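You operate a simulated robot arm through the tools that you are given. There is no shell and no other tool. Be economical: measure what you need, move in short steps, check, and stop when the job is done.

The job below is to be done with a simulated robot arm. You get a single attempt, and the scene is never put back.

Task
Open the pens drawer, take the marker from the inside of the pens drawer and leave it on the yellow tray, then shut the drawer. Then open the tape drawer, put the jug from the island top by the keyboard inside floor, then shut the drawer. Then press the hold key three times. Then put the blue bar on top of the white pack on the island top by the keyboard. Then press the phone one key three times. Then press the red button to switch it on. Then take the zero cell and put it on top of the orange pad. Then pull the bags drawer open. Keep to this order. Set down upright: jug, zero cell.

Only the result counts: the job must be done as asked and must still hold three seconds after the hand-in. Knocking over, shifting, dropping, spilling or breaking anything else fails it.

Robot
A 7-joint arm with a fingered hand on a trunk, on a base that drives. Base frame: it is fixed to the floor where the robot stands at the start and does not move with it; the origin is under the middle of the robot, x ahead of it, y to its left, z up. Units: mm, rad, N and s.
With the tool pointing down near the work surface it reaches from about 360 to 720 mm from the robot's upright axis, wherever it stands. Its first joint turns from -1.204 to 3.002 rad. Places, roughly: bags drawer [3100, 3100, 200]; blue bar (4x2x2 cm) [2000, 600, 900]; hold key [1800, 600, 900]; jug (15x10x16 cm) [1400, 800, 1000]; marker (14x2x2 cm) [700, 200, 800]; orange pad (7x11x4 cm) [-100, -1900, 900]; pens drawer [700, 200, 800]; phone one key [1200, -200, 900]; red button [3500, -600, 1000]; tape drawer [3900, 2500, 700]; tape drawer floor [4000, 2600, 700]; white pack (7x4x12 cm) [1800, 500, 1000]; yellow tray (22x16x3 cm) [400, -2300, 900]; zero cell [0, -2500, 1000]. Payload 3.4 kg.
Tool frame: the origin (TCP) lies between the finger pads and is the grasp point; the fingertips stand 25 mm ahead of it; z points along the fingers, y is the line along which they close. The gripper opens to 88 mm. The gripper's body begins 29 mm behind the TCP. The gripper is a hand of 4 fingers: y runs from the thumb to the fingers, the wrist lies at [-13, -97, -162] in the tool frame, and closing takes about 1.5 s.
Orientation is told as [roll, pitch, yaw] about the base's x, y, z axes, in that order, counted from this pose: with the fingers straight down and the wrist toward the robot, the tool's x, y and z point along [0, 1, 0], [1, 0, 0] and [0, 0, -1] of the base frame.

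Tools
- The arm moves only by the tool apply_moves. Its argument "targets" is a list of rows, each a list of 7 numbers: the turn, a rotation vector about the tool's x, y, z in rad, then the shift along the tool's x, y, z in mm, then the closure in counts, from 0 (fully open) to 255 (shut). In form: [[wx, wy, wz, tx, ty, tz, jaw], ...]. A call has 1 to 12 rows; each row is the pose to reach, as a shift and turn from the pose commanded when the call began, along the tool's axes at that moment. Each row takes 0.2 s and may step no farther than 50 mm and 0.15 rad from the row before; otherwise, or with a gripper value out of range, the whole call is refused. Where a pose cannot be reached the arm comes as near as it can. A force on the tool above 40 N (or 10 N above the force at the start of the call, whichever is more), or a blocked arm, ends the call early, and 0.2 s more pass. Each finger travels about 108 mm/s and halts on what it meets, pressing with about 31 N; the grip force reading is that of the motor and also rises with nothing between the fingers. The clock runs only during rows and for 0.2 s after the last one: add rows that repeat a pose to give the fingers time. It gives the time, the measured TCP pose, the force on the tool (base axes), the opening and the grip force at its end, in the units of the frame above (readings bear some noise), with the torque about the TCP (base axes, N m) and any sound that the robot's microphone picked up.
- Cameras (640 x 400 px; columns grow to the right, rows downward): "scene" is now at [129.8, -22.7, 1284]; the picture's right is [-0.25, -0.97, -0.00], its down [-0.67, 0.17, -0.73] and it looks along [0.70, -0.18, -0.69] (base axes); focal length 277 px, centre (320, 200). "wrist" rides on the gripper at [64, -83, -98] in the tool frame; the picture's right is [-0.62, 0.37, -0.69], its down [-0.71, -0.63, 0.30] and it looks along [-0.32, 0.68, 0.65] (tool axes); focal length 265 px, centre (320, 200). There is no depth. A picture from a camera that has moved, and an enlarged one, comes with that camera's place and axes in the base frame and with its lens.
- camera(camera): a new picture of that camera. The clock stands still meanwhile.
- raise_lower(by): slides the trunk up (or, below 0, down) by that many mm; the arm and the scene camera ride with it, the base frame stays. It gives what a move gives, with no picture.
- base_move(legs): drives the robot by 1 to 6 legs, each [ahead, left, turn to the left] in mm, mm and rad, along the robot's own axes; the way and the turn of a leg run together, so that a leg with both is an arc; at most 1500 mm and 3.142 rad a leg. The arm and the cameras ride along, it lands a little off, and it stops where it bumps. It gives what a move gives.
- grasp_type(shape): the hand has 4 fingers and takes this shape, open, in about a second: jaw (thumb against the fingers, like two jaws); tri (thumb and two fingers); tip (a fingertip pinch); poke (one finger out to press); point (the index stretched); flat (the hand flat); cup (the hand cupped); fist (a fist). The gripper value then closes the fingers along that shape, each until it touches; the sizes above hold for jaw. It gives what a move gives, with no picture.
- pan_tilt(pan, tilt): turns the head with the scene camera to pan (to the left, within 1.501 rad either way) and tilt (down, from -0.506 to 1.204), counted from straight ahead of the robot. It gives what a move gives.
- zoom(camera, box): a new picture of the part [left, top, right, bottom] of that camera's present view, enlarged. The clock stands still meanwhile.
- job_done(): hands the job in; it is judged then, once.

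Work in short steps. Places have to be worked out from the pictures, the camera data and where the tool is seen: move nearer, look again, correct. Check each grasp and each placing, and mend what went wrong. You have 483 turns and 216 pictures in all, those below and enlarged ones among them. Open the gripper and draw the arm clear of the work before you hand the job in, unless the task says otherwise; then end with one line.

The tools are called after "Call:" by a JSON object that holds its "api" and its "payload". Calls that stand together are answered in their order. apply_moves: Moves the arm, as the interface text tells. Its arguments: {"type":"object","properties":{"targets":{"type":"array"}},"required":["targets"]} The other tools are called the same way: raise_lower (by) slides the trunk up or down; grasp_type (shape) gives the hand a shape; base_move (legs) drives the base; pan_tilt (pan, tilt) turns the head that bears the scene camera; camera (camera) takes a picture; zoom (camera, box) takes an enlarged picture of a part of a camera's view; job_done () hands the job in.

At the start:

```text
time_s: 0.0
tcp_pos: [444.9, -320.7, 999.5]
ee_rot: [0.001, 0.0, 0.002]
contact_force: [-0.9, 0.2, 0.7]
moment: [0.03, -0.04, 0.01]
gripper_width: 87.5
finger_force: 0.0
shape: jaw
trunk travel left (down, up): [-600.0, 240.0]
robot x, y, heading: [1.0, -0.4, -0.0]
head pan, tilt: [-0.251, 0.757]
```

scene: 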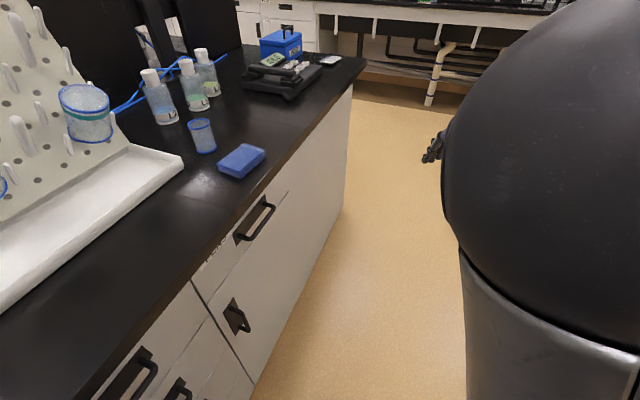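
wrist: 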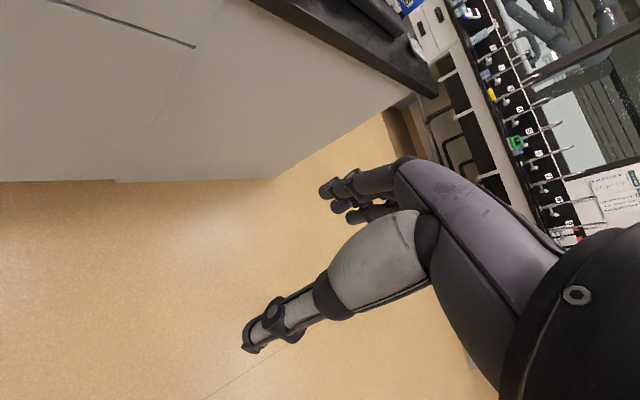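

I'll start by surveying with the head camera, beginning with the pens drawer, which is ahead and to the left.

Call:
{"api": "pan_tilt", "payload": {"pan": 0.35, "tilt": 0.7}}

Call:
{"api": "camera", "payload": {"camera": "scene"}}

```text
time_s: 1.0
tcp_pos: [444.9, -320.4, 999.7]
ee_rot: [-0.001, -0.001, 0.001]
contact_force: [0.1, -0.2, 0.2]
moment: [-0.02, 0.01, 0.02]
gripper_width: 87.6
finger_force: 0.1
shape: jaw
trunk travel left (down, up): [-600.0, 240.0]
robot x, y, heading: [1.6, -0.6, -0.001]
head pan, tilt: [0.351, 0.7]
```

```text
213 pictures are left
camera scene: at [129.7, 26.9, 1288.8], right [0.34, -0.94, 0.0], down [-0.61, -0.22, -0.76], along [0.72, 0.26, -0.64], focal length 277 px, centre (320, 200)
```

scene: 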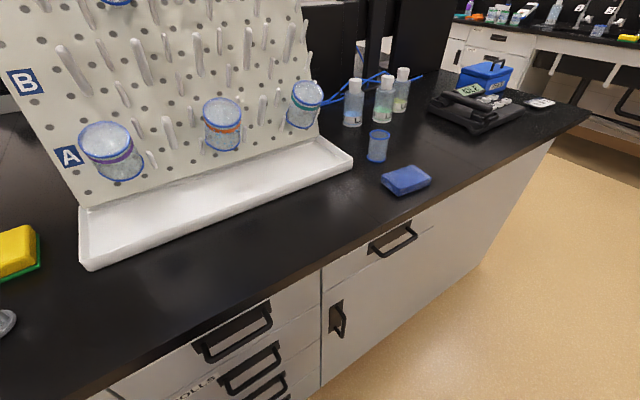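

Call:
{"api": "zoom", "payload": {"camera": "scene", "box": [300, 160, 460, 360]}}

Call:
{"api": "zoom", "payload": {"camera": "scene", "box": [330, 50, 590, 190]}}

```text
2.00 times, centred on (380, 260) of scene
camera zoom: at [129.7, 26.9, 1288.8], right [0.34, -0.94, 0.0], down [-0.61, -0.22, -0.76], along [0.72, 0.26, -0.64], focal length 555 px, centre (200, 80)
```

zoom: 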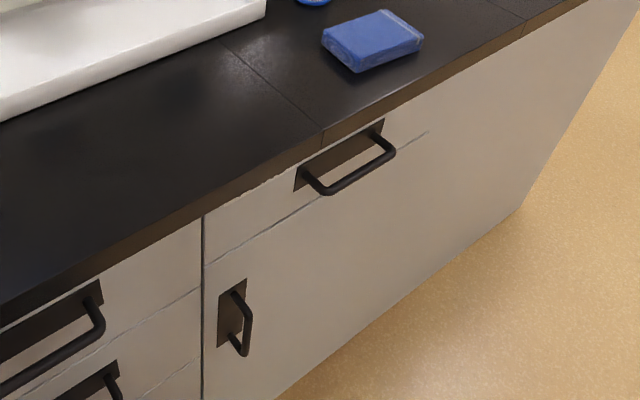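

```text
2.46 times, centred on (460, 120) of scene
camera zoom: at [129.7, 26.9, 1288.8], right [0.34, -0.94, 0.0], down [-0.61, -0.22, -0.76], along [0.72, 0.26, -0.64], focal length 683 px, centre (-25, 397)
```

zoom: 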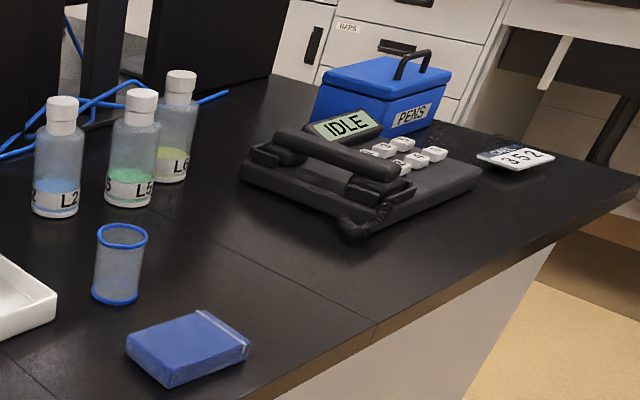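

The island's front face runs about −36° from x, so I'll stand facing the pens drawer squarely, about 600 mm away, and look again.

Call:
{"api": "base_move", "payload": {"legs": [[235, -480, 0], [0, 0, 0.942]]}}

Call:
{"api": "pan_tilt", "payload": {"pan": 0.0, "tilt": 0.8}}

Call:
{"api": "camera", "payload": {"camera": "scene"}}

```text
time_s: 6.5
tcp_pos: [754.8, -301.5, 998.5]
ee_rot: [-0.002, 0.0, 0.95]
contact_force: [-0.5, -0.6, -0.5]
moment: [-0.03, 0.04, 0.0]
gripper_width: 87.5
finger_force: 0.1
shape: jaw
trunk travel left (down, up): [-600.0, 240.0]
robot x, y, heading: [238.1, -479.3, 0.951]
head pan, tilt: [0.351, 0.7]
```

```text
time_s: 7.3
tcp_pos: [754.6, -303.8, 998.9]
ee_rot: [0.001, -0.002, 0.95]
contact_force: [-0.3, 0.0, 0.8]
moment: [0.0, 0.01, -0.02]
gripper_width: 87.8
finger_force: 0.0
shape: jaw
trunk travel left (down, up): [-600.0, 240.0]
robot x, y, heading: [237.3, -477.7, 0.948]
head pan, tilt: [0.0, 0.799]
```

```text
210 pictures are left
camera scene: at [308.9, -372.0, 1281.9], right [0.83, -0.55, 0.0], down [-0.39, -0.59, -0.71], along [0.39, 0.59, -0.7], focal length 277 px, centre (320, 200)
```

scene: 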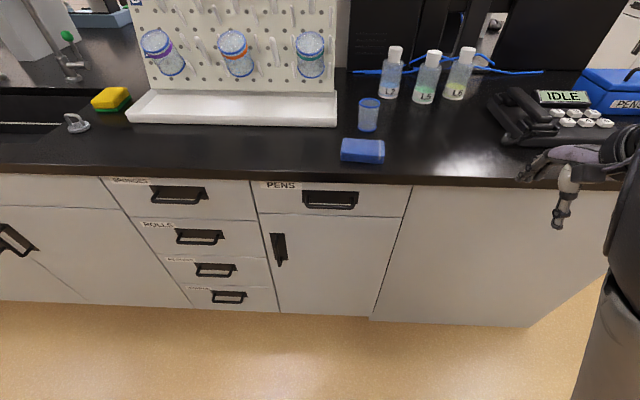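

Call:
{"api": "zoom", "payload": {"camera": "scene", "box": [250, 150, 410, 250]}}

Call:
{"api": "camera", "payload": {"camera": "wrist"}}

```text
4.00 times, centred on (330, 200) of scene
camera zoom: at [308.9, -372.0, 1281.9], right [0.83, -0.55, 0.0], down [-0.39, -0.59, -0.71], along [0.39, 0.59, -0.7], focal length 1109 px, centre (280, 200)
```

zoom: 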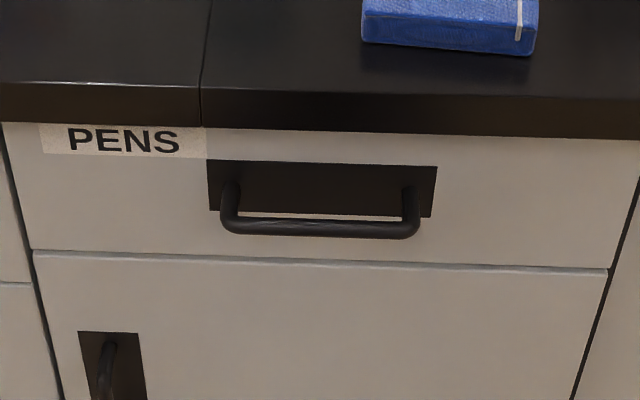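

```text
208 pictures are left
camera wrist: at [654.0, -333.8, 1096.7], right [0.72, -0.06, 0.69], down [0.21, -0.93, -0.31], along [0.66, 0.37, -0.65], focal length 265 px, centre (320, 200)
```

wrist: 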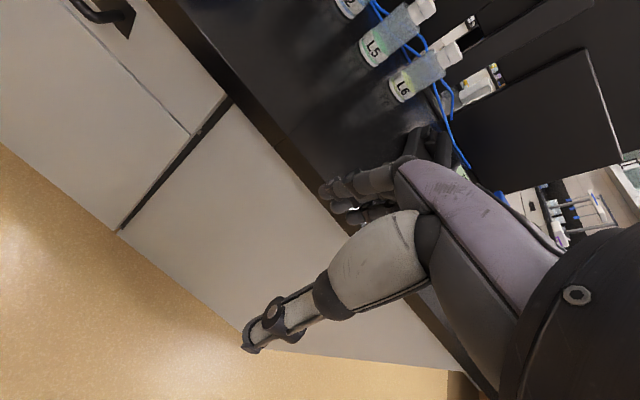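

The handle bar triangulates to about (587, 5, 795), directly ahead of the robot by 596 mm. I'll rotate the tool to point at the cabinet (y up) and centre it laterally on the handle.

Call:
{"api": "apply_moves", "payload": {"targets": [[-0.143, 0, 0, 29, 0, 0, 0], [-0.286, 0, 0, 58, 0, 0, 0], [-0.428, 0, 0, 87, 0, 0, 0], [-0.571, 0, 0, 116, 0, 0, 0], [-0.714, 0, 0, 145, 0, 0, 0], [-0.857, 0, 0, 174, 0, 0, 0], [-1.0, 0, 0, 203, 0, 0, 0], [-1.142, 0, 0, 232, 0, 0, 0], [-1.285, 0, 0, 261, 0, 0, 0], [-1.428, 0, 0, 290, 0, 0, 0], [-1.571, 0, 0, 319, 0, 0, 0]]}}

```text
time_s: 9.8
tcp_pos: [507.3, -116.4, 1020.8]
ee_rot: [1.891, -1.515, -0.964]
contact_force: [0.2, 0.8, 0.3]
moment: [-0.01, 0.02, -0.01]
gripper_width: 87.9
finger_force: 0.1
shape: jaw
out of reach, approached as far as the arm can: row 2, 3, 4, 5, 6, 7, 8, 9, 11
trunk travel left (down, up): [-600.0, 240.0]
robot x, y, heading: [234.2, -477.8, 0.951]
head pan, tilt: [0.0, 0.799]
```

Nearly reached. I'll lower the trunk so that the hand is at handle height while still 140 mm in front, then look.

Call:
{"api": "raise_lower", "payload": {"by": -220}}

Call:
{"api": "camera", "payload": {"camera": "scene"}}

Call:
{"api": "camera", "payload": {"camera": "wrist"}}

```text
time_s: 12.1
tcp_pos: [510.2, -118.2, 796.0]
ee_rot: [1.584, -1.517, -0.662]
contact_force: [0.3, -0.2, 0.2]
moment: [-0.01, 0.02, 0.01]
gripper_width: 87.9
finger_force: 0.1
shape: jaw
trunk travel left (down, up): [-380.0, 460.0]
robot x, y, heading: [237.6, -476.5, 0.95]
head pan, tilt: [0.0, 0.799]
```

```text
207 pictures are left
camera scene: at [310.7, -374.3, 1060.6], right [0.81, -0.58, 0.0], down [-0.42, -0.58, -0.7], along [0.41, 0.57, -0.72], focal length 277 px, centre (320, 200)
```

scene: 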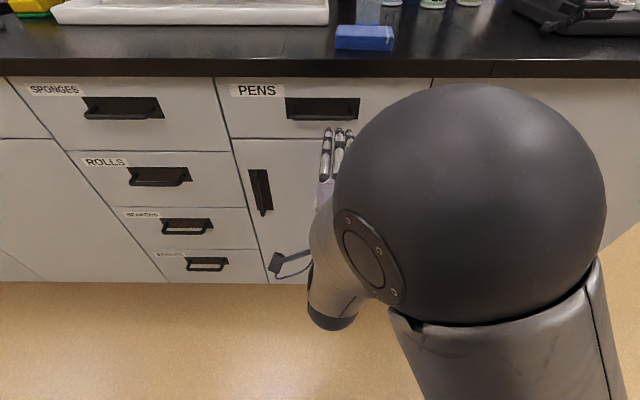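

```text
206 pictures are left
camera wrist: at [395.8, -155.0, 715.0], right [0.09, -0.94, 0.33], down [0.73, -0.17, -0.67], along [0.68, 0.3, 0.67], focal length 265 px, centre (320, 200)
```

wrist: 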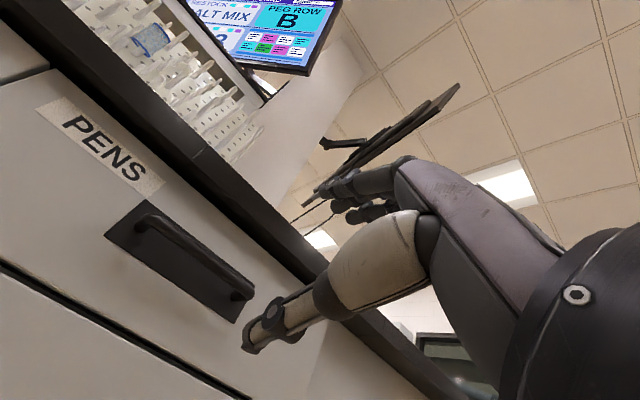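

The bar is 145 mm ahead of the TCP and about 10 mm left. I'll advance with the hand open in small steps and check the picture.

Call:
{"api": "apply_moves", "payload": {"targets": [[0, 0, 0, 6, 0, 40, 0], [0, 0, 0, 12, 0, 80, 0], [0, 0, 0, 13, 0, 110, 0]]}}

Call:
{"api": "camera", "payload": {"camera": "wrist"}}

Call:
{"api": "camera", "payload": {"camera": "scene"}}

```text
time_s: 12.9
tcp_pos: [567.0, -23.2, 794.6]
ee_rot: [1.625, -1.526, -0.705]
contact_force: [-1.0, 0.4, -0.2]
moment: [-0.02, 0.0, -0.02]
gripper_width: 88.2
finger_force: 0.1
shape: jaw
trunk travel left (down, up): [-380.0, 460.0]
robot x, y, heading: [233.7, -475.9, 0.949]
head pan, tilt: [0.0, 0.799]
```

```text
205 pictures are left
camera wrist: at [452.8, -61.2, 712.9], right [0.09, -0.94, 0.34], down [0.73, -0.17, -0.66], along [0.68, 0.3, 0.67], focal length 265 px, centre (320, 200)
```

wrist: 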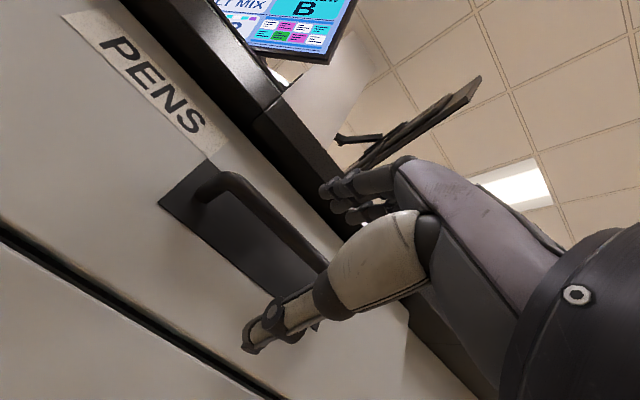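

```text
204 pictures are left
camera scene: at [310.8, -374.0, 1060.5], right [0.81, -0.58, 0.0], down [-0.42, -0.58, -0.7], along [0.41, 0.57, -0.72], focal length 277 px, centre (320, 200)
```

scene: 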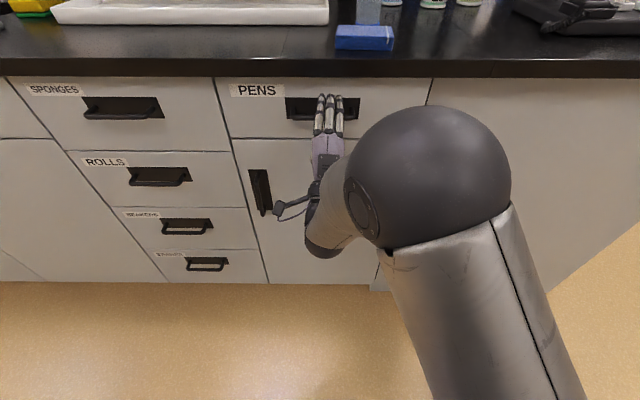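

The fingers straddle the bar, which is about 34 mm ahead. I'll move 24 mm further, then close.

Call:
{"api": "apply_moves", "payload": {"targets": [[0, 0, 0, 0, 0, 24, 0], [0, 0, 0, 0, 0, 24, 100], [0, 0, 0, 0, 0, 24, 200], [0, 0, 0, 0, 0, 24, 255], [0, 0, 0, 0, 0, 24, 255], [0, 0, 0, 0, 0, 24, 255], [0, 0, 0, 0, 0, 24, 255], [0, 0, 0, 0, 0, 24, 255], [0, 0, 0, 0, 0, 24, 255]]}}

Call:
{"api": "camera", "payload": {"camera": "wrist"}}

```text
time_s: 14.9
tcp_pos: [575.8, -4.0, 787.2]
ee_rot: [1.357, -1.548, -0.432]
contact_force: [0.5, 4.5, 11.2]
moment: [-0.02, -0.14, 0.02]
gripper_width: 1.9
finger_force: 31.1
shape: jaw
trunk travel left (down, up): [-380.0, 460.0]
robot x, y, heading: [236.9, -476.5, 0.95]
head pan, tilt: [0.0, 0.799]
```

```text
203 pictures are left
camera wrist: at [464.1, -43.3, 703.7], right [0.09, -0.93, 0.36], down [0.74, -0.18, -0.65], along [0.67, 0.32, 0.67], focal length 265 px, centre (320, 200)
```

wrist: 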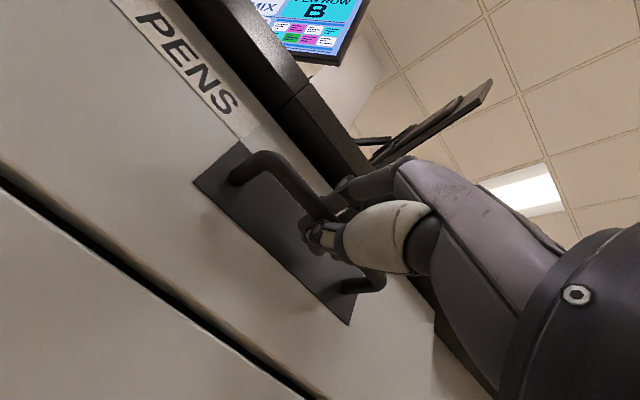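

Call:
{"api": "zoom", "payload": {"camera": "wrist", "box": [220, 140, 440, 300]}}

Call:
{"api": "zoom", "payload": {"camera": "scene", "box": [260, 60, 420, 160]}}

```text
2.50 times, centred on (330, 220) of wrist
camera zoom: at [464.1, -43.3, 703.7], right [0.09, -0.93, 0.36], down [0.74, -0.18, -0.65], along [0.67, 0.32, 0.67], focal length 664 px, centre (295, 150)
```

zoom: 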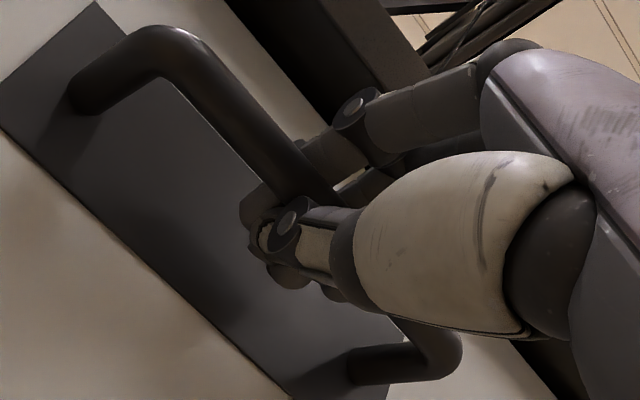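

```text
4.00 times, centred on (340, 110) of scene
camera zoom: at [309.9, -374.8, 1060.7], right [0.81, -0.58, 0.0], down [-0.42, -0.58, -0.7], along [0.41, 0.57, -0.72], focal length 1109 px, centre (240, 560)
```

zoom: 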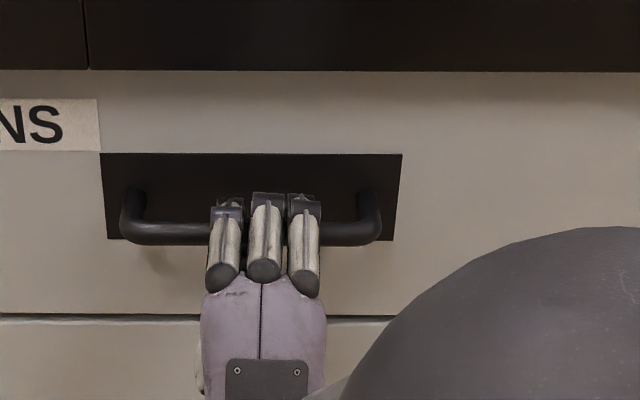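

The fingers have wrapped over the bar with the tips behind it. I'll pull by driving straight back 100 mm along the cabinet normal and check.

Call:
{"api": "base_move", "payload": {"legs": [[-100, 0, 0]]}}

Call:
{"api": "camera", "payload": {"camera": "scene"}}

```text
time_s: 16.0
tcp_pos: [517.5, -84.4, 785.5]
ee_rot: [1.332, -1.549, -0.402]
contact_force: [-1.7, 2.0, 4.6]
moment: [-0.11, -0.17, 0.1]
gripper_width: 1.6
finger_force: 31.2
shape: jaw
trunk travel left (down, up): [-380.0, 460.0]
robot x, y, heading: [173.7, -557.2, 0.95]
head pan, tilt: [0.0, 0.799]
```

```text
200 pictures are left
camera scene: at [251.9, -455.6, 1060.7], right [0.81, -0.58, 0.0], down [-0.42, -0.58, -0.7], along [0.41, 0.57, -0.72], focal length 277 px, centre (320, 200)
```

scene: 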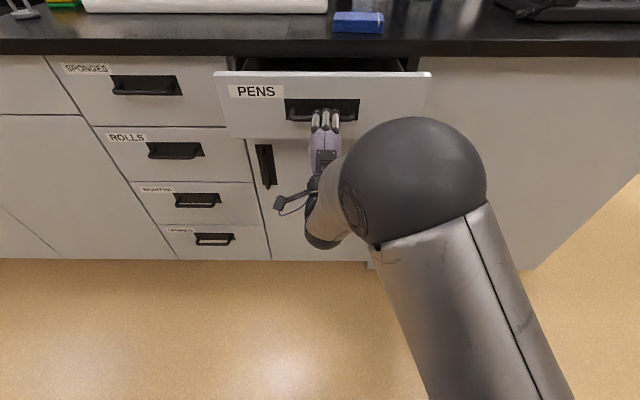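

Drawer is sliding out nicely. I'll pull more in two steps until it is about 250 mm open.

Call:
{"api": "base_move", "payload": {"legs": [[-130, 0, 0]]}}

Call:
{"api": "camera", "payload": {"camera": "scene"}}

```text
time_s: 17.3
tcp_pos: [442.1, -190.0, 786.2]
ee_rot: [1.332, -1.546, -0.403]
contact_force: [-8.3, 6.2, 1.8]
moment: [-0.2, -0.27, 0.07]
gripper_width: 1.4
finger_force: 30.7
shape: jaw
trunk travel left (down, up): [-380.0, 460.0]
robot x, y, heading: [102.7, -665.8, 0.95]
head pan, tilt: [0.0, 0.799]
```

```text
199 pictures are left
camera scene: at [175.1, -560.4, 1060.6], right [0.81, -0.58, 0.0], down [-0.42, -0.58, -0.7], along [0.41, 0.57, -0.72], focal length 277 px, centre (320, 200)
```

scene: 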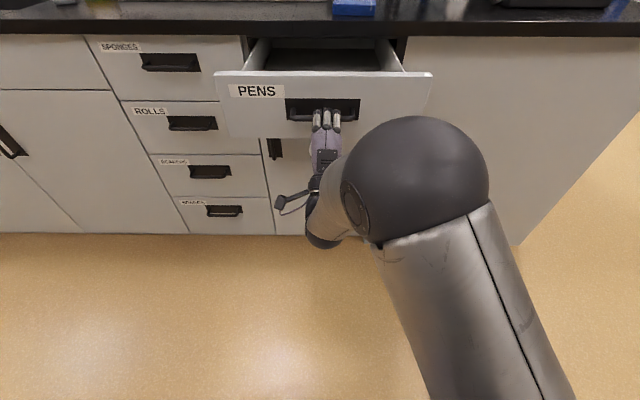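

I'll open the hand, back off, and raise the trunk to look into the drawer.

Call:
{"api": "apply_moves", "payload": {"targets": [[0, 0, 0, 0, 0, 0, 150], [0, 0, 0, 0, 0, 0, 50], [0, 0, 0, 0, 0, 0, 0], [0, 0, 0, 0, 0, 0, 0], [0, 0, 0, 0, 0, 0, 0], [0, 0, 0, 0, 0, 0, 0], [0, 0, 0, 0, 0, 0, 0]]}}

Call:
{"api": "camera", "payload": {"camera": "wrist"}}

```text
time_s: 18.9
tcp_pos: [445.1, -190.6, 786.6]
ee_rot: [1.332, -1.541, -0.406]
contact_force: [0.2, 0.3, -1.7]
moment: [-0.02, -0.01, -0.01]
gripper_width: 87.6
finger_force: 0.2
shape: jaw
trunk travel left (down, up): [-380.0, 460.0]
robot x, y, heading: [98.2, -665.3, 0.948]
head pan, tilt: [0.0, 0.799]
```

```text
198 pictures are left
camera wrist: at [331.1, -229.8, 704.5], right [0.09, -0.93, 0.36], down [0.74, -0.18, -0.65], along [0.67, 0.32, 0.67], focal length 265 px, centre (320, 200)
```

wrist: 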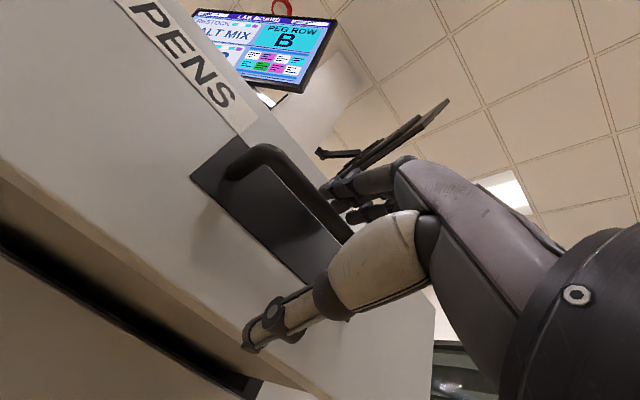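

Released. I'll back off 130 mm and raise the trunk for a view in.

Call:
{"api": "base_move", "payload": {"legs": [[-130, 0, 0]]}}

Call:
{"api": "raise_lower", "payload": {"by": 300}}

Call:
{"api": "camera", "payload": {"camera": "scene"}}

```text
time_s: 20.2
tcp_pos: [367.3, -294.7, 786.0]
ee_rot: [1.358, -1.541, -0.428]
contact_force: [0.5, 0.0, -0.6]
moment: [0.03, -0.02, 0.01]
gripper_width: 87.7
finger_force: 0.0
shape: jaw
trunk travel left (down, up): [-380.0, 460.0]
robot x, y, heading: [23.4, -772.7, 0.958]
head pan, tilt: [0.0, 0.799]
```

```text
time_s: 23.2
tcp_pos: [367.8, -293.4, 1085.2]
ee_rot: [1.338, -1.542, -0.408]
contact_force: [0.8, -0.3, -0.5]
moment: [0.0, 0.02, 0.01]
gripper_width: 88.0
finger_force: 0.1
shape: jaw
trunk travel left (down, up): [-680.0, 160.0]
robot x, y, heading: [27.9, -771.1, 0.958]
head pan, tilt: [0.0, 0.799]
```

```text
197 pictures are left
camera scene: at [101.4, -666.6, 1360.5], right [0.82, -0.58, 0.0], down [-0.41, -0.59, -0.7], along [0.4, 0.57, -0.72], focal length 277 px, centre (320, 200)
```

scene: 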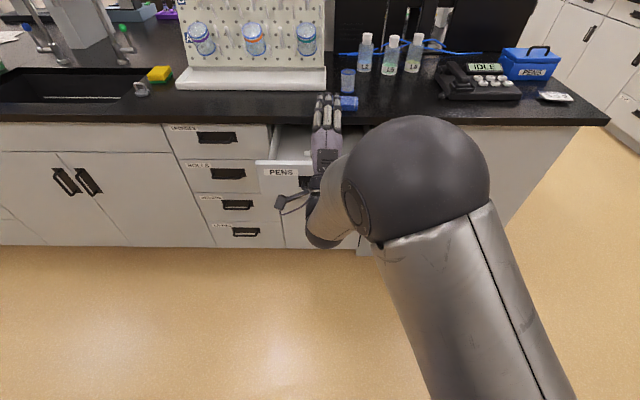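

The hand hides the drawer. I'll turn the tool back to pointing straight down; then the wrist camera can look into the drawer.

Call:
{"api": "apply_moves", "payload": {"targets": [[0.143, 0, 0, 0, 5, 0, 0], [0.286, 0, 0, 0, 10, 0, 0], [0.428, 0, 0, 0, 15, 0, 0], [0.571, 0, 0, 0, 20, 0, 0], [0.714, 0, 0, 0, 20, 0, 0], [0.857, 0, 0, 0, 20, 0, 0], [1.0, 0, 0, 0, 20, 0, 0], [1.142, 0, 0, 0, 20, 0, 0], [1.285, 0, 0, 0, 20, 0, 0], [1.428, 0, 0, 0, 20, 0, 0], [1.571, 0, 0, 0, 20, 0, 0]]}}

Call:
{"api": "camera", "payload": {"camera": "wrist"}}

Call:
{"api": "camera", "payload": {"camera": "scene"}}

```text
time_s: 25.6
tcp_pos: [370.4, -294.3, 1106.1]
ee_rot: [0.03, 0.009, 0.93]
contact_force: [0.3, -0.8, -0.5]
moment: [0.0, -0.01, 0.01]
gripper_width: 87.8
finger_force: 0.1
shape: jaw
trunk travel left (down, up): [-680.0, 160.0]
robot x, y, heading: [25.9, -769.8, 0.956]
head pan, tilt: [0.0, 0.799]
```

```text
196 pictures are left
camera wrist: at [271.3, -324.6, 1206.5], right [0.74, -0.08, 0.67], down [0.19, -0.93, -0.32], along [0.65, 0.36, -0.67], focal length 265 px, centre (320, 200)
```

wrist: 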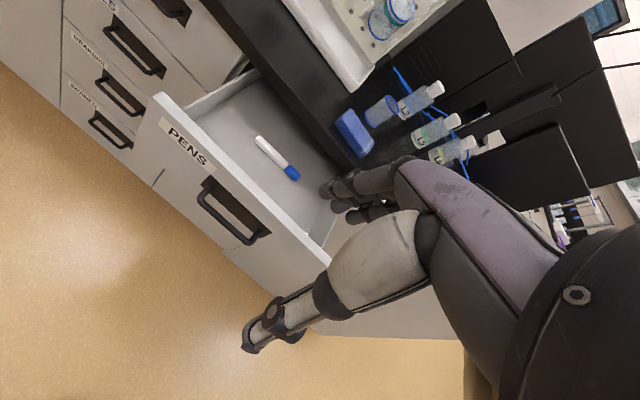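

```text
195 pictures are left
camera scene: at [103.1, -666.2, 1360.4], right [0.82, -0.58, 0.0], down [-0.42, -0.59, -0.7], along [0.4, 0.57, -0.72], focal length 277 px, centre (320, 200)
```

scene: 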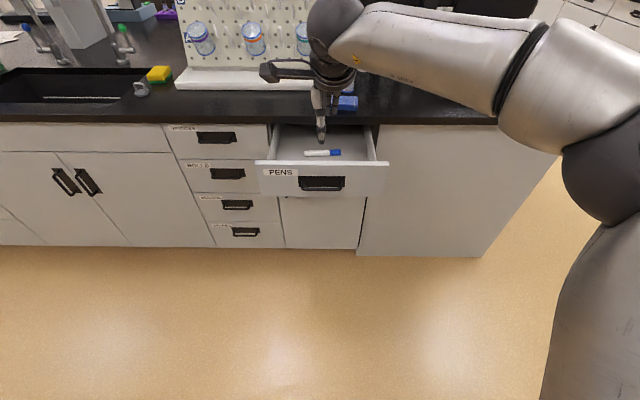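

The marker triangulates to about (588, 8, 749), close under the counter edge (edge n≈370, marker n≈352), so the drawer must come out further. I'll drive up, drop the closed fingers behind the front panel and pull it out more.

Call:
{"api": "base_move", "payload": {"legs": [[200, 0, -0.016]]}}

Call:
{"api": "apply_moves", "payload": {"targets": [[0, 0, 0, 0, 25, 0, 120], [0, 0, 0, 0, 50, 0, 255], [0, 0, 0, 0, 50, 0, 255], [0, 0, 0, 0, 50, 0, 255], [0, 0, 0, 0, 50, 0, 255]]}}

Call:
{"api": "camera", "payload": {"camera": "scene"}}

```text
time_s: 27.2
tcp_pos: [491.9, -135.9, 1106.6]
ee_rot: [0.025, 0.005, 0.916]
contact_force: [0.3, 0.1, 0.5]
moment: [0.0, 0.03, 0.01]
gripper_width: 87.6
finger_force: 0.1
shape: jaw
trunk travel left (down, up): [-680.0, 160.0]
robot x, y, heading: [141.8, -610.0, 0.938]
head pan, tilt: [0.0, 0.799]
```

```text
time_s: 28.4
tcp_pos: [522.0, -97.5, 1105.7]
ee_rot: [0.028, 0.006, 0.916]
contact_force: [-0.3, 0.0, -0.4]
moment: [-0.02, -0.01, -0.01]
gripper_width: 0.3
finger_force: 30.4
shape: jaw
trunk travel left (down, up): [-680.0, 160.0]
robot x, y, heading: [148.2, -609.4, 0.94]
head pan, tilt: [0.0, 0.799]
```

```text
194 pictures are left
camera scene: at [220.2, -504.4, 1360.6], right [0.81, -0.59, 0.0], down [-0.42, -0.58, -0.7], along [0.41, 0.56, -0.72], focal length 277 px, centre (320, 200)
```

scene: 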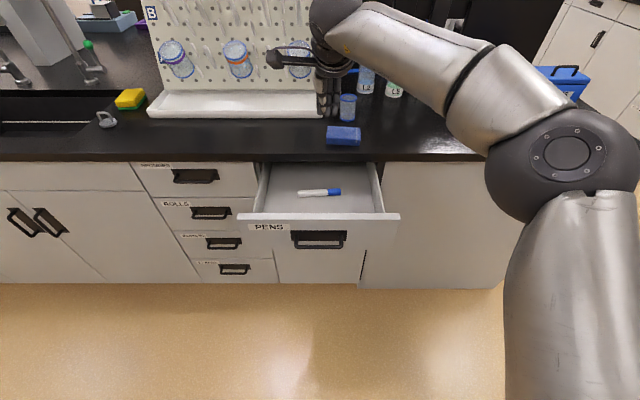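

Call:
{"api": "raise_lower", "payload": {"by": -285}}

Call:
{"api": "camera", "payload": {"camera": "scene"}}

```text
time_s: 31.3
tcp_pos: [523.2, -96.2, 821.4]
ee_rot: [0.029, 0.008, 0.916]
contact_force: [-0.1, -0.7, -0.3]
moment: [0.02, 0.02, 0.0]
gripper_width: 0.1
finger_force: 30.8
shape: jaw
trunk travel left (down, up): [-395.0, 445.0]
robot x, y, heading: [147.0, -606.2, 0.94]
head pan, tilt: [0.0, 0.799]
```

```text
193 pictures are left
camera scene: at [220.2, -504.2, 1075.6], right [0.81, -0.59, 0.0], down [-0.42, -0.58, -0.7], along [0.41, 0.56, -0.72], focal length 277 px, centre (320, 200)
```

scene: 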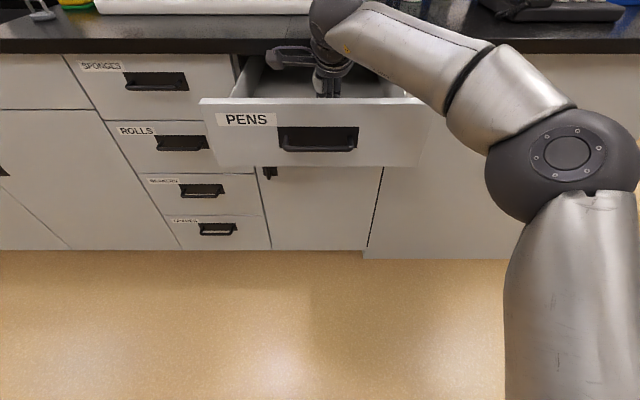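

The fingers are inside behind the panel. I'll drive back 150 mm to draw it out about 100 mm more.

Call:
{"api": "base_move", "payload": {"legs": [[-150, 0, 0]]}}

Call:
{"api": "camera", "payload": {"camera": "scene"}}

```text
time_s: 32.7
tcp_pos: [434.1, -221.5, 820.6]
ee_rot: [0.027, 0.005, 0.912]
contact_force: [-0.4, 0.2, 0.4]
moment: [0.01, -0.03, -0.02]
gripper_width: 0.0
finger_force: 30.6
shape: jaw
trunk travel left (down, up): [-395.0, 445.0]
robot x, y, heading: [54.3, -732.1, 0.937]
head pan, tilt: [0.0, 0.799]
```

```text
192 pictures are left
camera scene: at [130.6, -627.5, 1075.6], right [0.81, -0.59, 0.0], down [-0.42, -0.58, -0.7], along [0.41, 0.56, -0.72], focal length 277 px, centre (320, 200)
```

scene: 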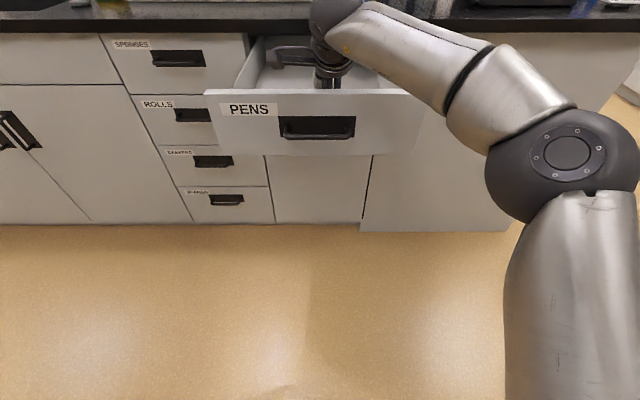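

Drawer is now ~340 mm out. I'll raise up and look with the wrist camera for the marker's new place.

Call:
{"api": "raise_lower", "payload": {"by": 200}}

Call:
{"api": "apply_moves", "payload": {"targets": [[0, 0, 0, 0, 0, 0, 100], [0, 0, 0, 0, 0, 0, 0], [0, 0, 0, 0, 0, 0, 0], [0, 0, 0, 0, 0, 0, 0], [0, 0, 0, 0, 0, 0, 0]]}}

Call:
{"api": "camera", "payload": {"camera": "wrist"}}

Call:
{"api": "camera", "payload": {"camera": "scene"}}

```text
time_s: 34.8
tcp_pos: [434.8, -220.7, 1020.8]
ee_rot: [0.03, 0.008, 0.914]
contact_force: [0.4, 0.1, -0.1]
moment: [-0.01, -0.01, -0.04]
gripper_width: 0.0
finger_force: 31.0
shape: jaw
trunk travel left (down, up): [-595.0, 245.0]
robot x, y, heading: [51.4, -728.4, 0.935]
head pan, tilt: [0.0, 0.799]
```

```text
time_s: 36.0
tcp_pos: [434.6, -221.9, 1022.1]
ee_rot: [0.029, 0.006, 0.912]
contact_force: [0.1, -0.2, -0.7]
moment: [0.0, -0.02, 0.0]
gripper_width: 87.5
finger_force: 0.1
shape: jaw
trunk travel left (down, up): [-595.0, 245.0]
robot x, y, heading: [54.2, -729.4, 0.935]
head pan, tilt: [0.0, 0.799]
```

```text
191 pictures are left
camera wrist: at [335.4, -249.4, 1121.2], right [0.73, -0.1, 0.67], down [0.17, -0.93, -0.32], along [0.66, 0.35, -0.67], focal length 265 px, centre (320, 200)
```

wrist: 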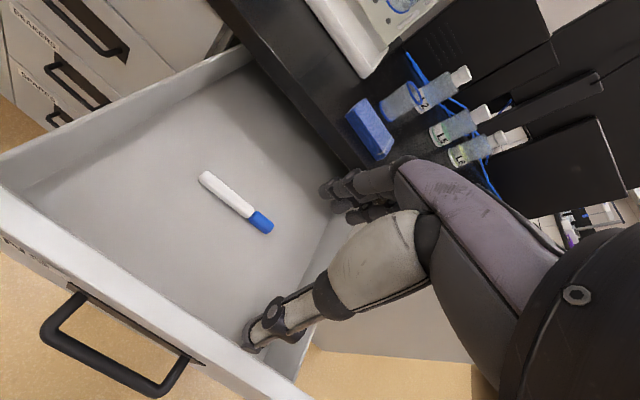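

```text
190 pictures are left
camera scene: at [131.0, -627.1, 1275.6], right [0.81, -0.59, 0.0], down [-0.42, -0.58, -0.7], along [0.41, 0.56, -0.72], focal length 277 px, centre (320, 200)
```

scene: 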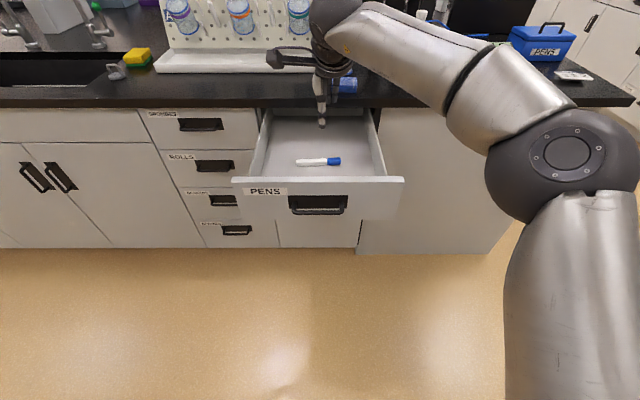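

The marker is at about (516, −95, 755), lying parallel to the face. I'll drive 150 ahead and 10 left to put the TCP over it, then check.

Call:
{"api": "base_move", "payload": {"legs": [[150, 10, 0]]}}

Call:
{"api": "raise_lower", "payload": {"by": -150}}

Call:
{"api": "camera", "payload": {"camera": "wrist"}}

Call:
{"api": "camera", "payload": {"camera": "scene"}}

```text
time_s: 37.4
tcp_pos: [516.0, -95.9, 1019.8]
ee_rot: [0.026, 0.007, 0.91]
contact_force: [-0.5, 0.5, -0.3]
moment: [0.02, 0.02, -0.03]
gripper_width: 87.2
finger_force: 0.0
shape: jaw
trunk travel left (down, up): [-595.0, 245.0]
robot x, y, heading: [132.3, -603.0, 0.938]
head pan, tilt: [0.0, 0.799]
```

```text
time_s: 39.1
tcp_pos: [515.3, -96.3, 871.6]
ee_rot: [0.027, 0.008, 0.91]
contact_force: [-0.6, -0.2, 0.4]
moment: [0.03, -0.01, 0.01]
gripper_width: 87.6
finger_force: 0.1
shape: jaw
trunk travel left (down, up): [-445.0, 395.0]
robot x, y, heading: [136.6, -602.1, 0.936]
head pan, tilt: [0.0, 0.799]
```

```text
189 pictures are left
camera wrist: at [415.9, -124.0, 971.3], right [0.73, -0.1, 0.67], down [0.17, -0.93, -0.32], along [0.66, 0.35, -0.67], focal length 265 px, centre (320, 200)
```

wrist: 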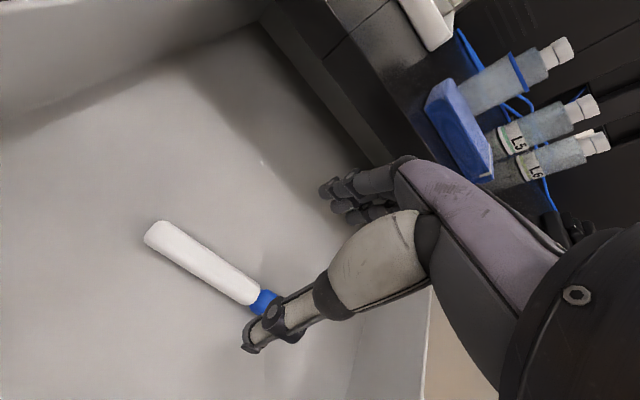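

```text
188 pictures are left
camera scene: at [211.1, -501.3, 1125.6], right [0.81, -0.59, 0.0], down [-0.42, -0.58, -0.7], along [0.41, 0.56, -0.72], focal length 277 px, centre (320, 200)
```

scene: 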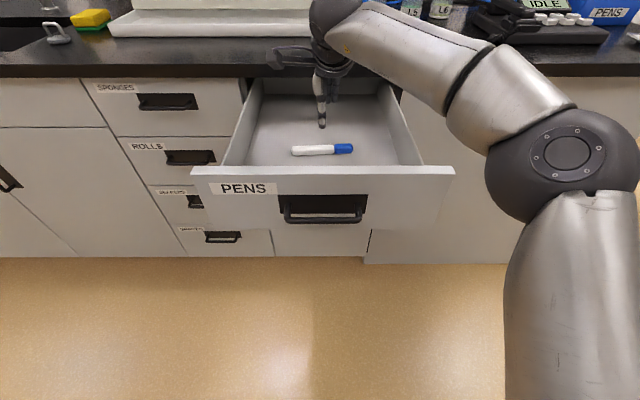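

The projected TCP lands on the marker to within a few mm. I'll descend to about z 776 with a small left shift, watching the force.

Call:
{"api": "apply_moves", "payload": {"targets": [[0, 0, 0, 6, 0, 40, 0], [0, 0, 0, 10, 0, 75, 0], [0, 0, 0, 10, 0, 95, 0]]}}

Call:
{"api": "camera", "payload": {"camera": "wrist"}}

```text
time_s: 40.0
tcp_pos: [503.7, -89.6, 784.6]
ee_rot: [0.032, -0.008, 0.91]
contact_force: [0.1, -1.4, 25.9]
moment: [0.56, -0.77, -0.08]
gripper_width: 87.2
finger_force: 0.1
shape: jaw
trunk travel left (down, up): [-445.0, 395.0]
robot x, y, heading: [133.7, -605.2, 0.936]
head pan, tilt: [0.0, 0.799]
```

```text
187 pictures are left
camera wrist: at [403.4, -119.1, 883.6], right [0.73, -0.11, 0.67], down [0.17, -0.93, -0.33], along [0.66, 0.36, -0.66], focal length 265 px, centre (320, 200)
```

wrist: 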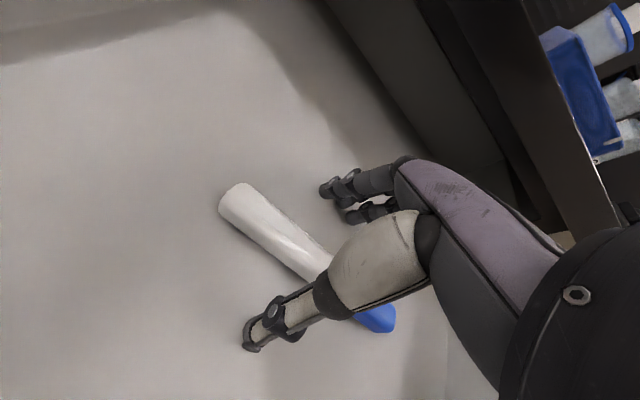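

The fingertips touch the drawer floor with the marker between them. I'll back off 5 mm and close.

Call:
{"api": "apply_moves", "payload": {"targets": [[0, 0, 0, 0, 0, -10, 0], [0, 0, 0, 0, 0, -10, 120], [0, 0, 0, 0, 0, -10, 255], [0, 0, 0, 0, 0, -10, 255], [0, 0, 0, 0, 0, -10, 255], [0, 0, 0, 0, 0, -10, 255], [0, 0, 0, 0, 0, -10, 255], [0, 0, 0, 0, 0, -10, 255]]}}

Call:
{"api": "camera", "payload": {"camera": "wrist"}}

```text
time_s: 41.8
tcp_pos: [503.7, -89.4, 787.9]
ee_rot: [0.027, 0.004, 0.909]
contact_force: [0.3, -0.9, 5.3]
moment: [0.11, 0.01, -0.01]
gripper_width: 23.9
finger_force: 31.2
shape: jaw
trunk travel left (down, up): [-445.0, 395.0]
robot x, y, heading: [131.1, -604.3, 0.935]
head pan, tilt: [0.0, 0.799]
```

```text
186 pictures are left
camera wrist: at [405.0, -116.9, 887.2], right [0.73, -0.1, 0.67], down [0.17, -0.93, -0.32], along [0.66, 0.35, -0.67], focal length 265 px, centre (320, 200)
```

wrist: 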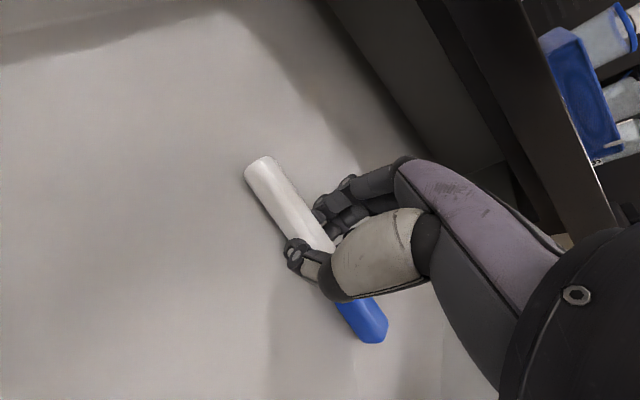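

The marker is held (24 mm). I'll lift with the trunk, back away from the drawer and turn around to look at the opposite bench.

Call:
{"api": "raise_lower", "payload": {"by": 240}}

Call:
{"api": "base_move", "payload": {"legs": [[-250, 0, 0], [0, 0, -1.57], [0, 0, -1.2]]}}

Call:
{"api": "pan_tilt", "payload": {"pan": 0.3, "tilt": 0.5}}

Call:
{"api": "camera", "payload": {"camera": "scene"}}

Call:
{"api": "camera", "payload": {"camera": "wrist"}}

```text
time_s: 44.2
tcp_pos: [505.9, -88.5, 1028.0]
ee_rot: [0.028, 0.007, 0.912]
contact_force: [-0.2, -0.1, -1.1]
moment: [-0.02, 0.0, -0.02]
gripper_width: 23.0
finger_force: 30.8
shape: jaw
trunk travel left (down, up): [-685.0, 155.0]
robot x, y, heading: [134.5, -606.5, 0.937]
head pan, tilt: [0.0, 0.799]
```

```text
time_s: 52.9
tcp_pos: [-183.0, -1413.6, 1026.7]
ee_rot: [0.026, 0.007, -1.879]
contact_force: [0.6, -0.4, -0.6]
moment: [0.01, 0.0, 0.02]
gripper_width: 23.0
finger_force: 31.1
shape: jaw
trunk travel left (down, up): [-685.0, 155.0]
robot x, y, heading: [-12.3, -799.9, -1.854]
head pan, tilt: [0.0, 0.799]
```

```text
time_s: 53.7
tcp_pos: [-182.4, -1415.4, 1027.8]
ee_rot: [0.027, 0.007, -1.878]
contact_force: [1.3, 0.3, -0.3]
moment: [-0.01, 0.01, 0.0]
gripper_width: 23.0
finger_force: 31.4
shape: jaw
trunk travel left (down, up): [-685.0, 155.0]
robot x, y, heading: [-12.3, -802.9, -1.856]
head pan, tilt: [0.3, 0.499]
```

```text
185 pictures are left
camera scene: at [-24.4, -943.3, 1391.4], right [-1.0, -0.02, 0.0], down [-0.01, 0.48, -0.88], along [0.01, -0.88, -0.48], focal length 277 px, centre (320, 200)
```

scene: 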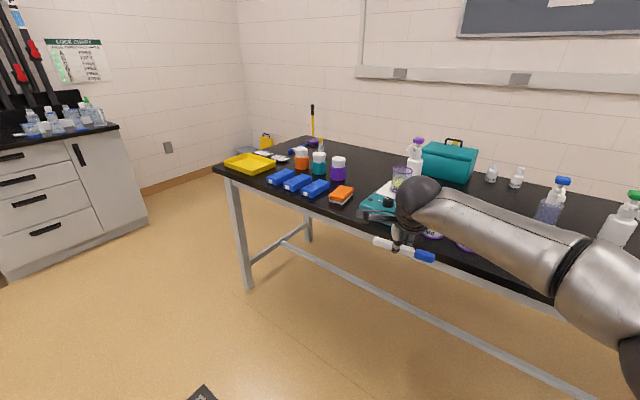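

```text
184 pictures are left
camera wrist: at [-98.9, -1354.7, 1126.7], right [-0.72, -0.16, 0.67], down [-0.48, 0.82, -0.32], along [-0.5, -0.55, -0.67], focal length 265 px, centre (320, 200)
```

wrist: 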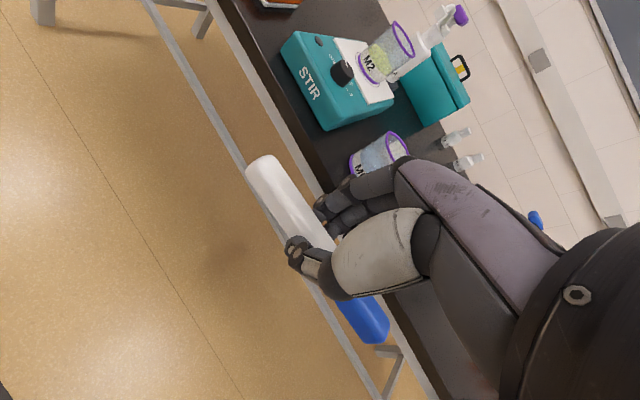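

The bench edge is at n≈−1473 and the tray at about (347, −2253). There is a dark item on the floor near my path, so I'll look at it first, and zoom on the tray.

Call:
{"api": "pan_tilt", "payload": {"pan": 0.8, "tilt": 0.75}}

Call:
{"api": "camera", "payload": {"camera": "scene"}}

Call:
{"api": "zoom", "payload": {"camera": "scene", "box": [300, 40, 560, 200]}}

```text
time_s: 54.6
tcp_pos: [-181.7, -1415.3, 1027.2]
ee_rot: [0.027, 0.008, -1.878]
contact_force: [0.8, -0.4, -0.7]
moment: [-0.01, -0.01, 0.03]
gripper_width: 22.9
finger_force: 30.5
shape: jaw
trunk travel left (down, up): [-685.0, 155.0]
robot x, y, heading: [-13.3, -797.3, -1.851]
head pan, tilt: [0.799, 0.75]
```

```text
183 pictures are left
camera scene: at [15.0, -924.5, 1369.6], right [-0.87, -0.49, 0.0], down [-0.34, 0.59, -0.73], along [0.36, -0.64, -0.68], focal length 277 px, centre (320, 200)
```

scene: 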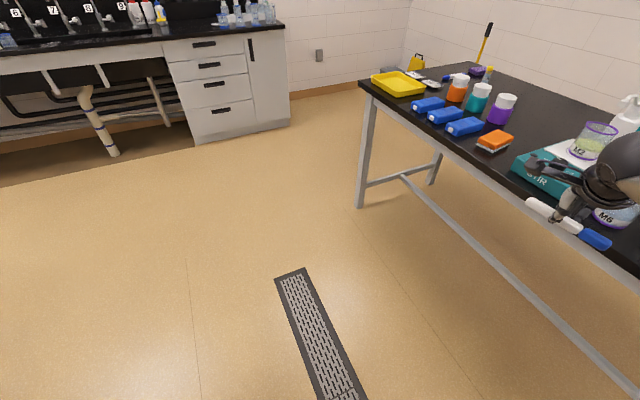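

```text
2.46 times, centred on (430, 120) of scene
camera zoom: at [15.0, -924.5, 1369.6], right [-0.87, -0.49, 0.0], down [-0.34, 0.59, -0.73], along [0.36, -0.64, -0.68], focal length 683 px, centre (49, 397)
```

zoom: 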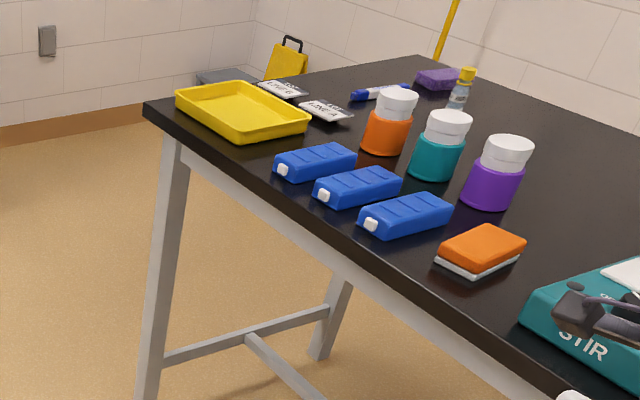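

The floor item is a flush grate, fine. I'll square up to the bench and slide left to be opposite the yellow tray.

Call:
{"api": "base_move", "payload": {"legs": [[0, 0, -0.351], [0, 1143, 0], [150, 0, 0]]}}

Call:
{"api": "pan_tilt", "payload": {"pan": 0.0, "tilt": 0.6}}

Call:
{"api": "camera", "payload": {"camera": "scene"}}

Call:
{"api": "camera", "payload": {"camera": "wrist"}}

```text
time_s: 62.6
tcp_pos: [462.2, -2127.0, 1026.4]
ee_rot: [0.029, 0.005, -2.228]
contact_force: [-0.5, 0.0, 0.3]
moment: [-0.01, -0.05, 0.02]
gripper_width: 23.0
finger_force: 30.8
shape: jaw
trunk travel left (down, up): [-685.0, 155.0]
robot x, y, heading: [830.7, -1609.0, -2.197]
head pan, tilt: [0.799, 0.75]
```

```text
time_s: 63.7
tcp_pos: [463.4, -2125.3, 1026.8]
ee_rot: [0.027, 0.008, -2.226]
contact_force: [-0.3, 0.5, 0.2]
moment: [-0.01, 0.01, 0.01]
gripper_width: 22.7
finger_force: 31.0
shape: jaw
trunk travel left (down, up): [-685.0, 155.0]
robot x, y, heading: [833.1, -1609.6, -2.202]
head pan, tilt: [0.0, 0.6]
```

```text
181 pictures are left
camera scene: at [750.8, -1722.6, 1382.4], right [-0.81, 0.59, 0.0], down [0.33, 0.46, -0.82], along [-0.49, -0.67, -0.57], focal length 277 px, centre (320, 200)
```

scene: 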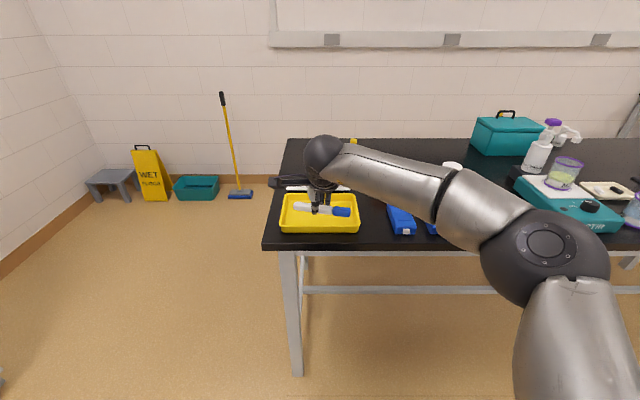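

```text
180 pictures are left
camera wrist: at [562.2, -2098.3, 1126.8], right [-0.73, 0.09, 0.67], down [-0.17, 0.93, -0.32], along [-0.66, -0.35, -0.67], focal length 265 px, centre (320, 200)
```

wrist: 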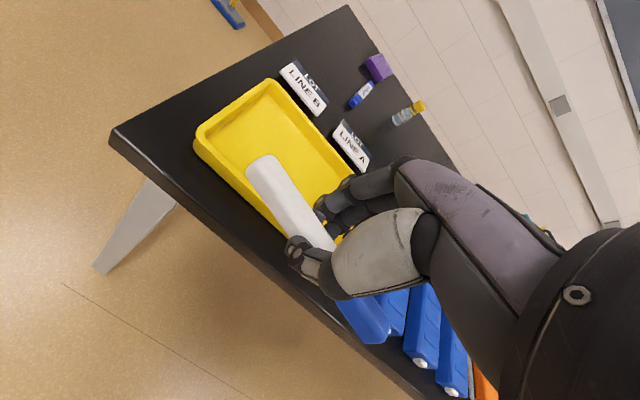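

Tray centre is at about (352, −2265), 178 mm ahead of the TCP. I'll advance, lower over the tray, and check.

Call:
{"api": "base_move", "payload": {"legs": [[176, 0, 0]]}}

Call:
{"api": "raise_lower", "payload": {"by": -90}}

Call:
{"api": "camera", "payload": {"camera": "scene"}}

Call:
{"api": "camera", "payload": {"camera": "wrist"}}

```text
time_s: 65.2
tcp_pos: [361.3, -2266.1, 1026.5]
ee_rot: [0.029, 0.006, -2.227]
contact_force: [-0.1, -0.3, -0.8]
moment: [0.0, 0.02, 0.0]
gripper_width: 22.8
finger_force: 30.7
shape: jaw
trunk travel left (down, up): [-685.0, 155.0]
robot x, y, heading: [732.5, -1748.4, -2.2]
head pan, tilt: [0.0, 0.6]
```

```text
time_s: 66.5
tcp_pos: [361.3, -2265.1, 937.2]
ee_rot: [0.029, 0.008, -2.228]
contact_force: [-0.2, -0.8, -0.2]
moment: [0.03, 0.0, -0.01]
gripper_width: 23.0
finger_force: 30.8
shape: jaw
trunk travel left (down, up): [-595.0, 245.0]
robot x, y, heading: [728.2, -1750.1, -2.203]
head pan, tilt: [0.0, 0.6]
```

```text
179 pictures are left
camera scene: at [649.1, -1861.6, 1292.4], right [-0.81, 0.59, 0.0], down [0.33, 0.46, -0.83], along [-0.49, -0.67, -0.56], focal length 277 px, centre (320, 200)
```

scene: 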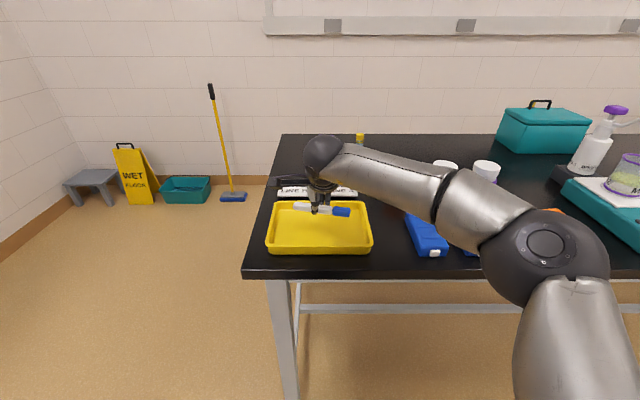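

```text
178 pictures are left
camera wrist: at [460.4, -2237.3, 1036.9], right [-0.73, 0.1, 0.67], down [-0.17, 0.93, -0.32], along [-0.66, -0.35, -0.67], focal length 265 px, centre (320, 200)
```

wrist: 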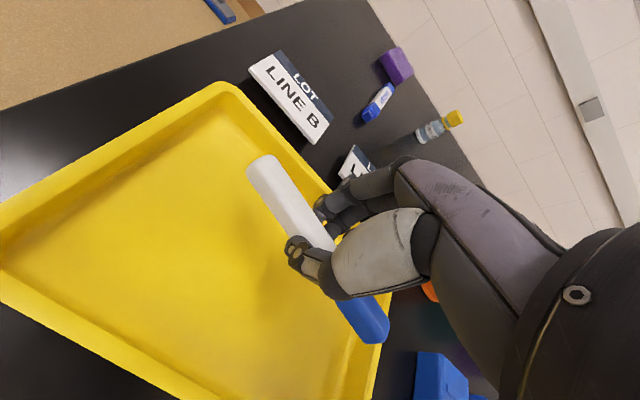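

The TCP projects onto the tray's middle. I'll lower gently until contact.

Call:
{"api": "apply_moves", "payload": {"targets": [[0, 0, 0, 0, -5, 15, 255], [0, 0, 0, 0, -5, 25, 255], [0, 0, 0, 0, -5, 30, 255]]}}

Call:
{"api": "zoom", "payload": {"camera": "wrist", "box": [160, 100, 480, 400]}}

```text
time_s: 67.2
tcp_pos: [365.7, -2260.8, 908.0]
ee_rot: [0.028, 0.008, -2.226]
contact_force: [0.2, -0.2, 0.3]
moment: [0.0, 0.0, 0.0]
gripper_width: 22.6
finger_force: 30.7
shape: jaw
trunk travel left (down, up): [-595.0, 245.0]
robot x, y, heading: [730.3, -1747.4, -2.201]
head pan, tilt: [0.0, 0.6]
```

```text
1.33 times, centred on (320, 250) of wrist
camera zoom: at [464.3, -2234.3, 1007.0], right [-0.73, 0.1, 0.67], down [-0.17, 0.93, -0.32], along [-0.66, -0.35, -0.67], focal length 354 px, centre (320, 133)
```

zoom: 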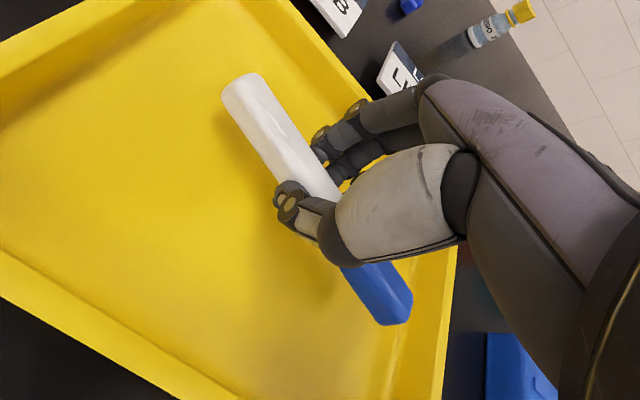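

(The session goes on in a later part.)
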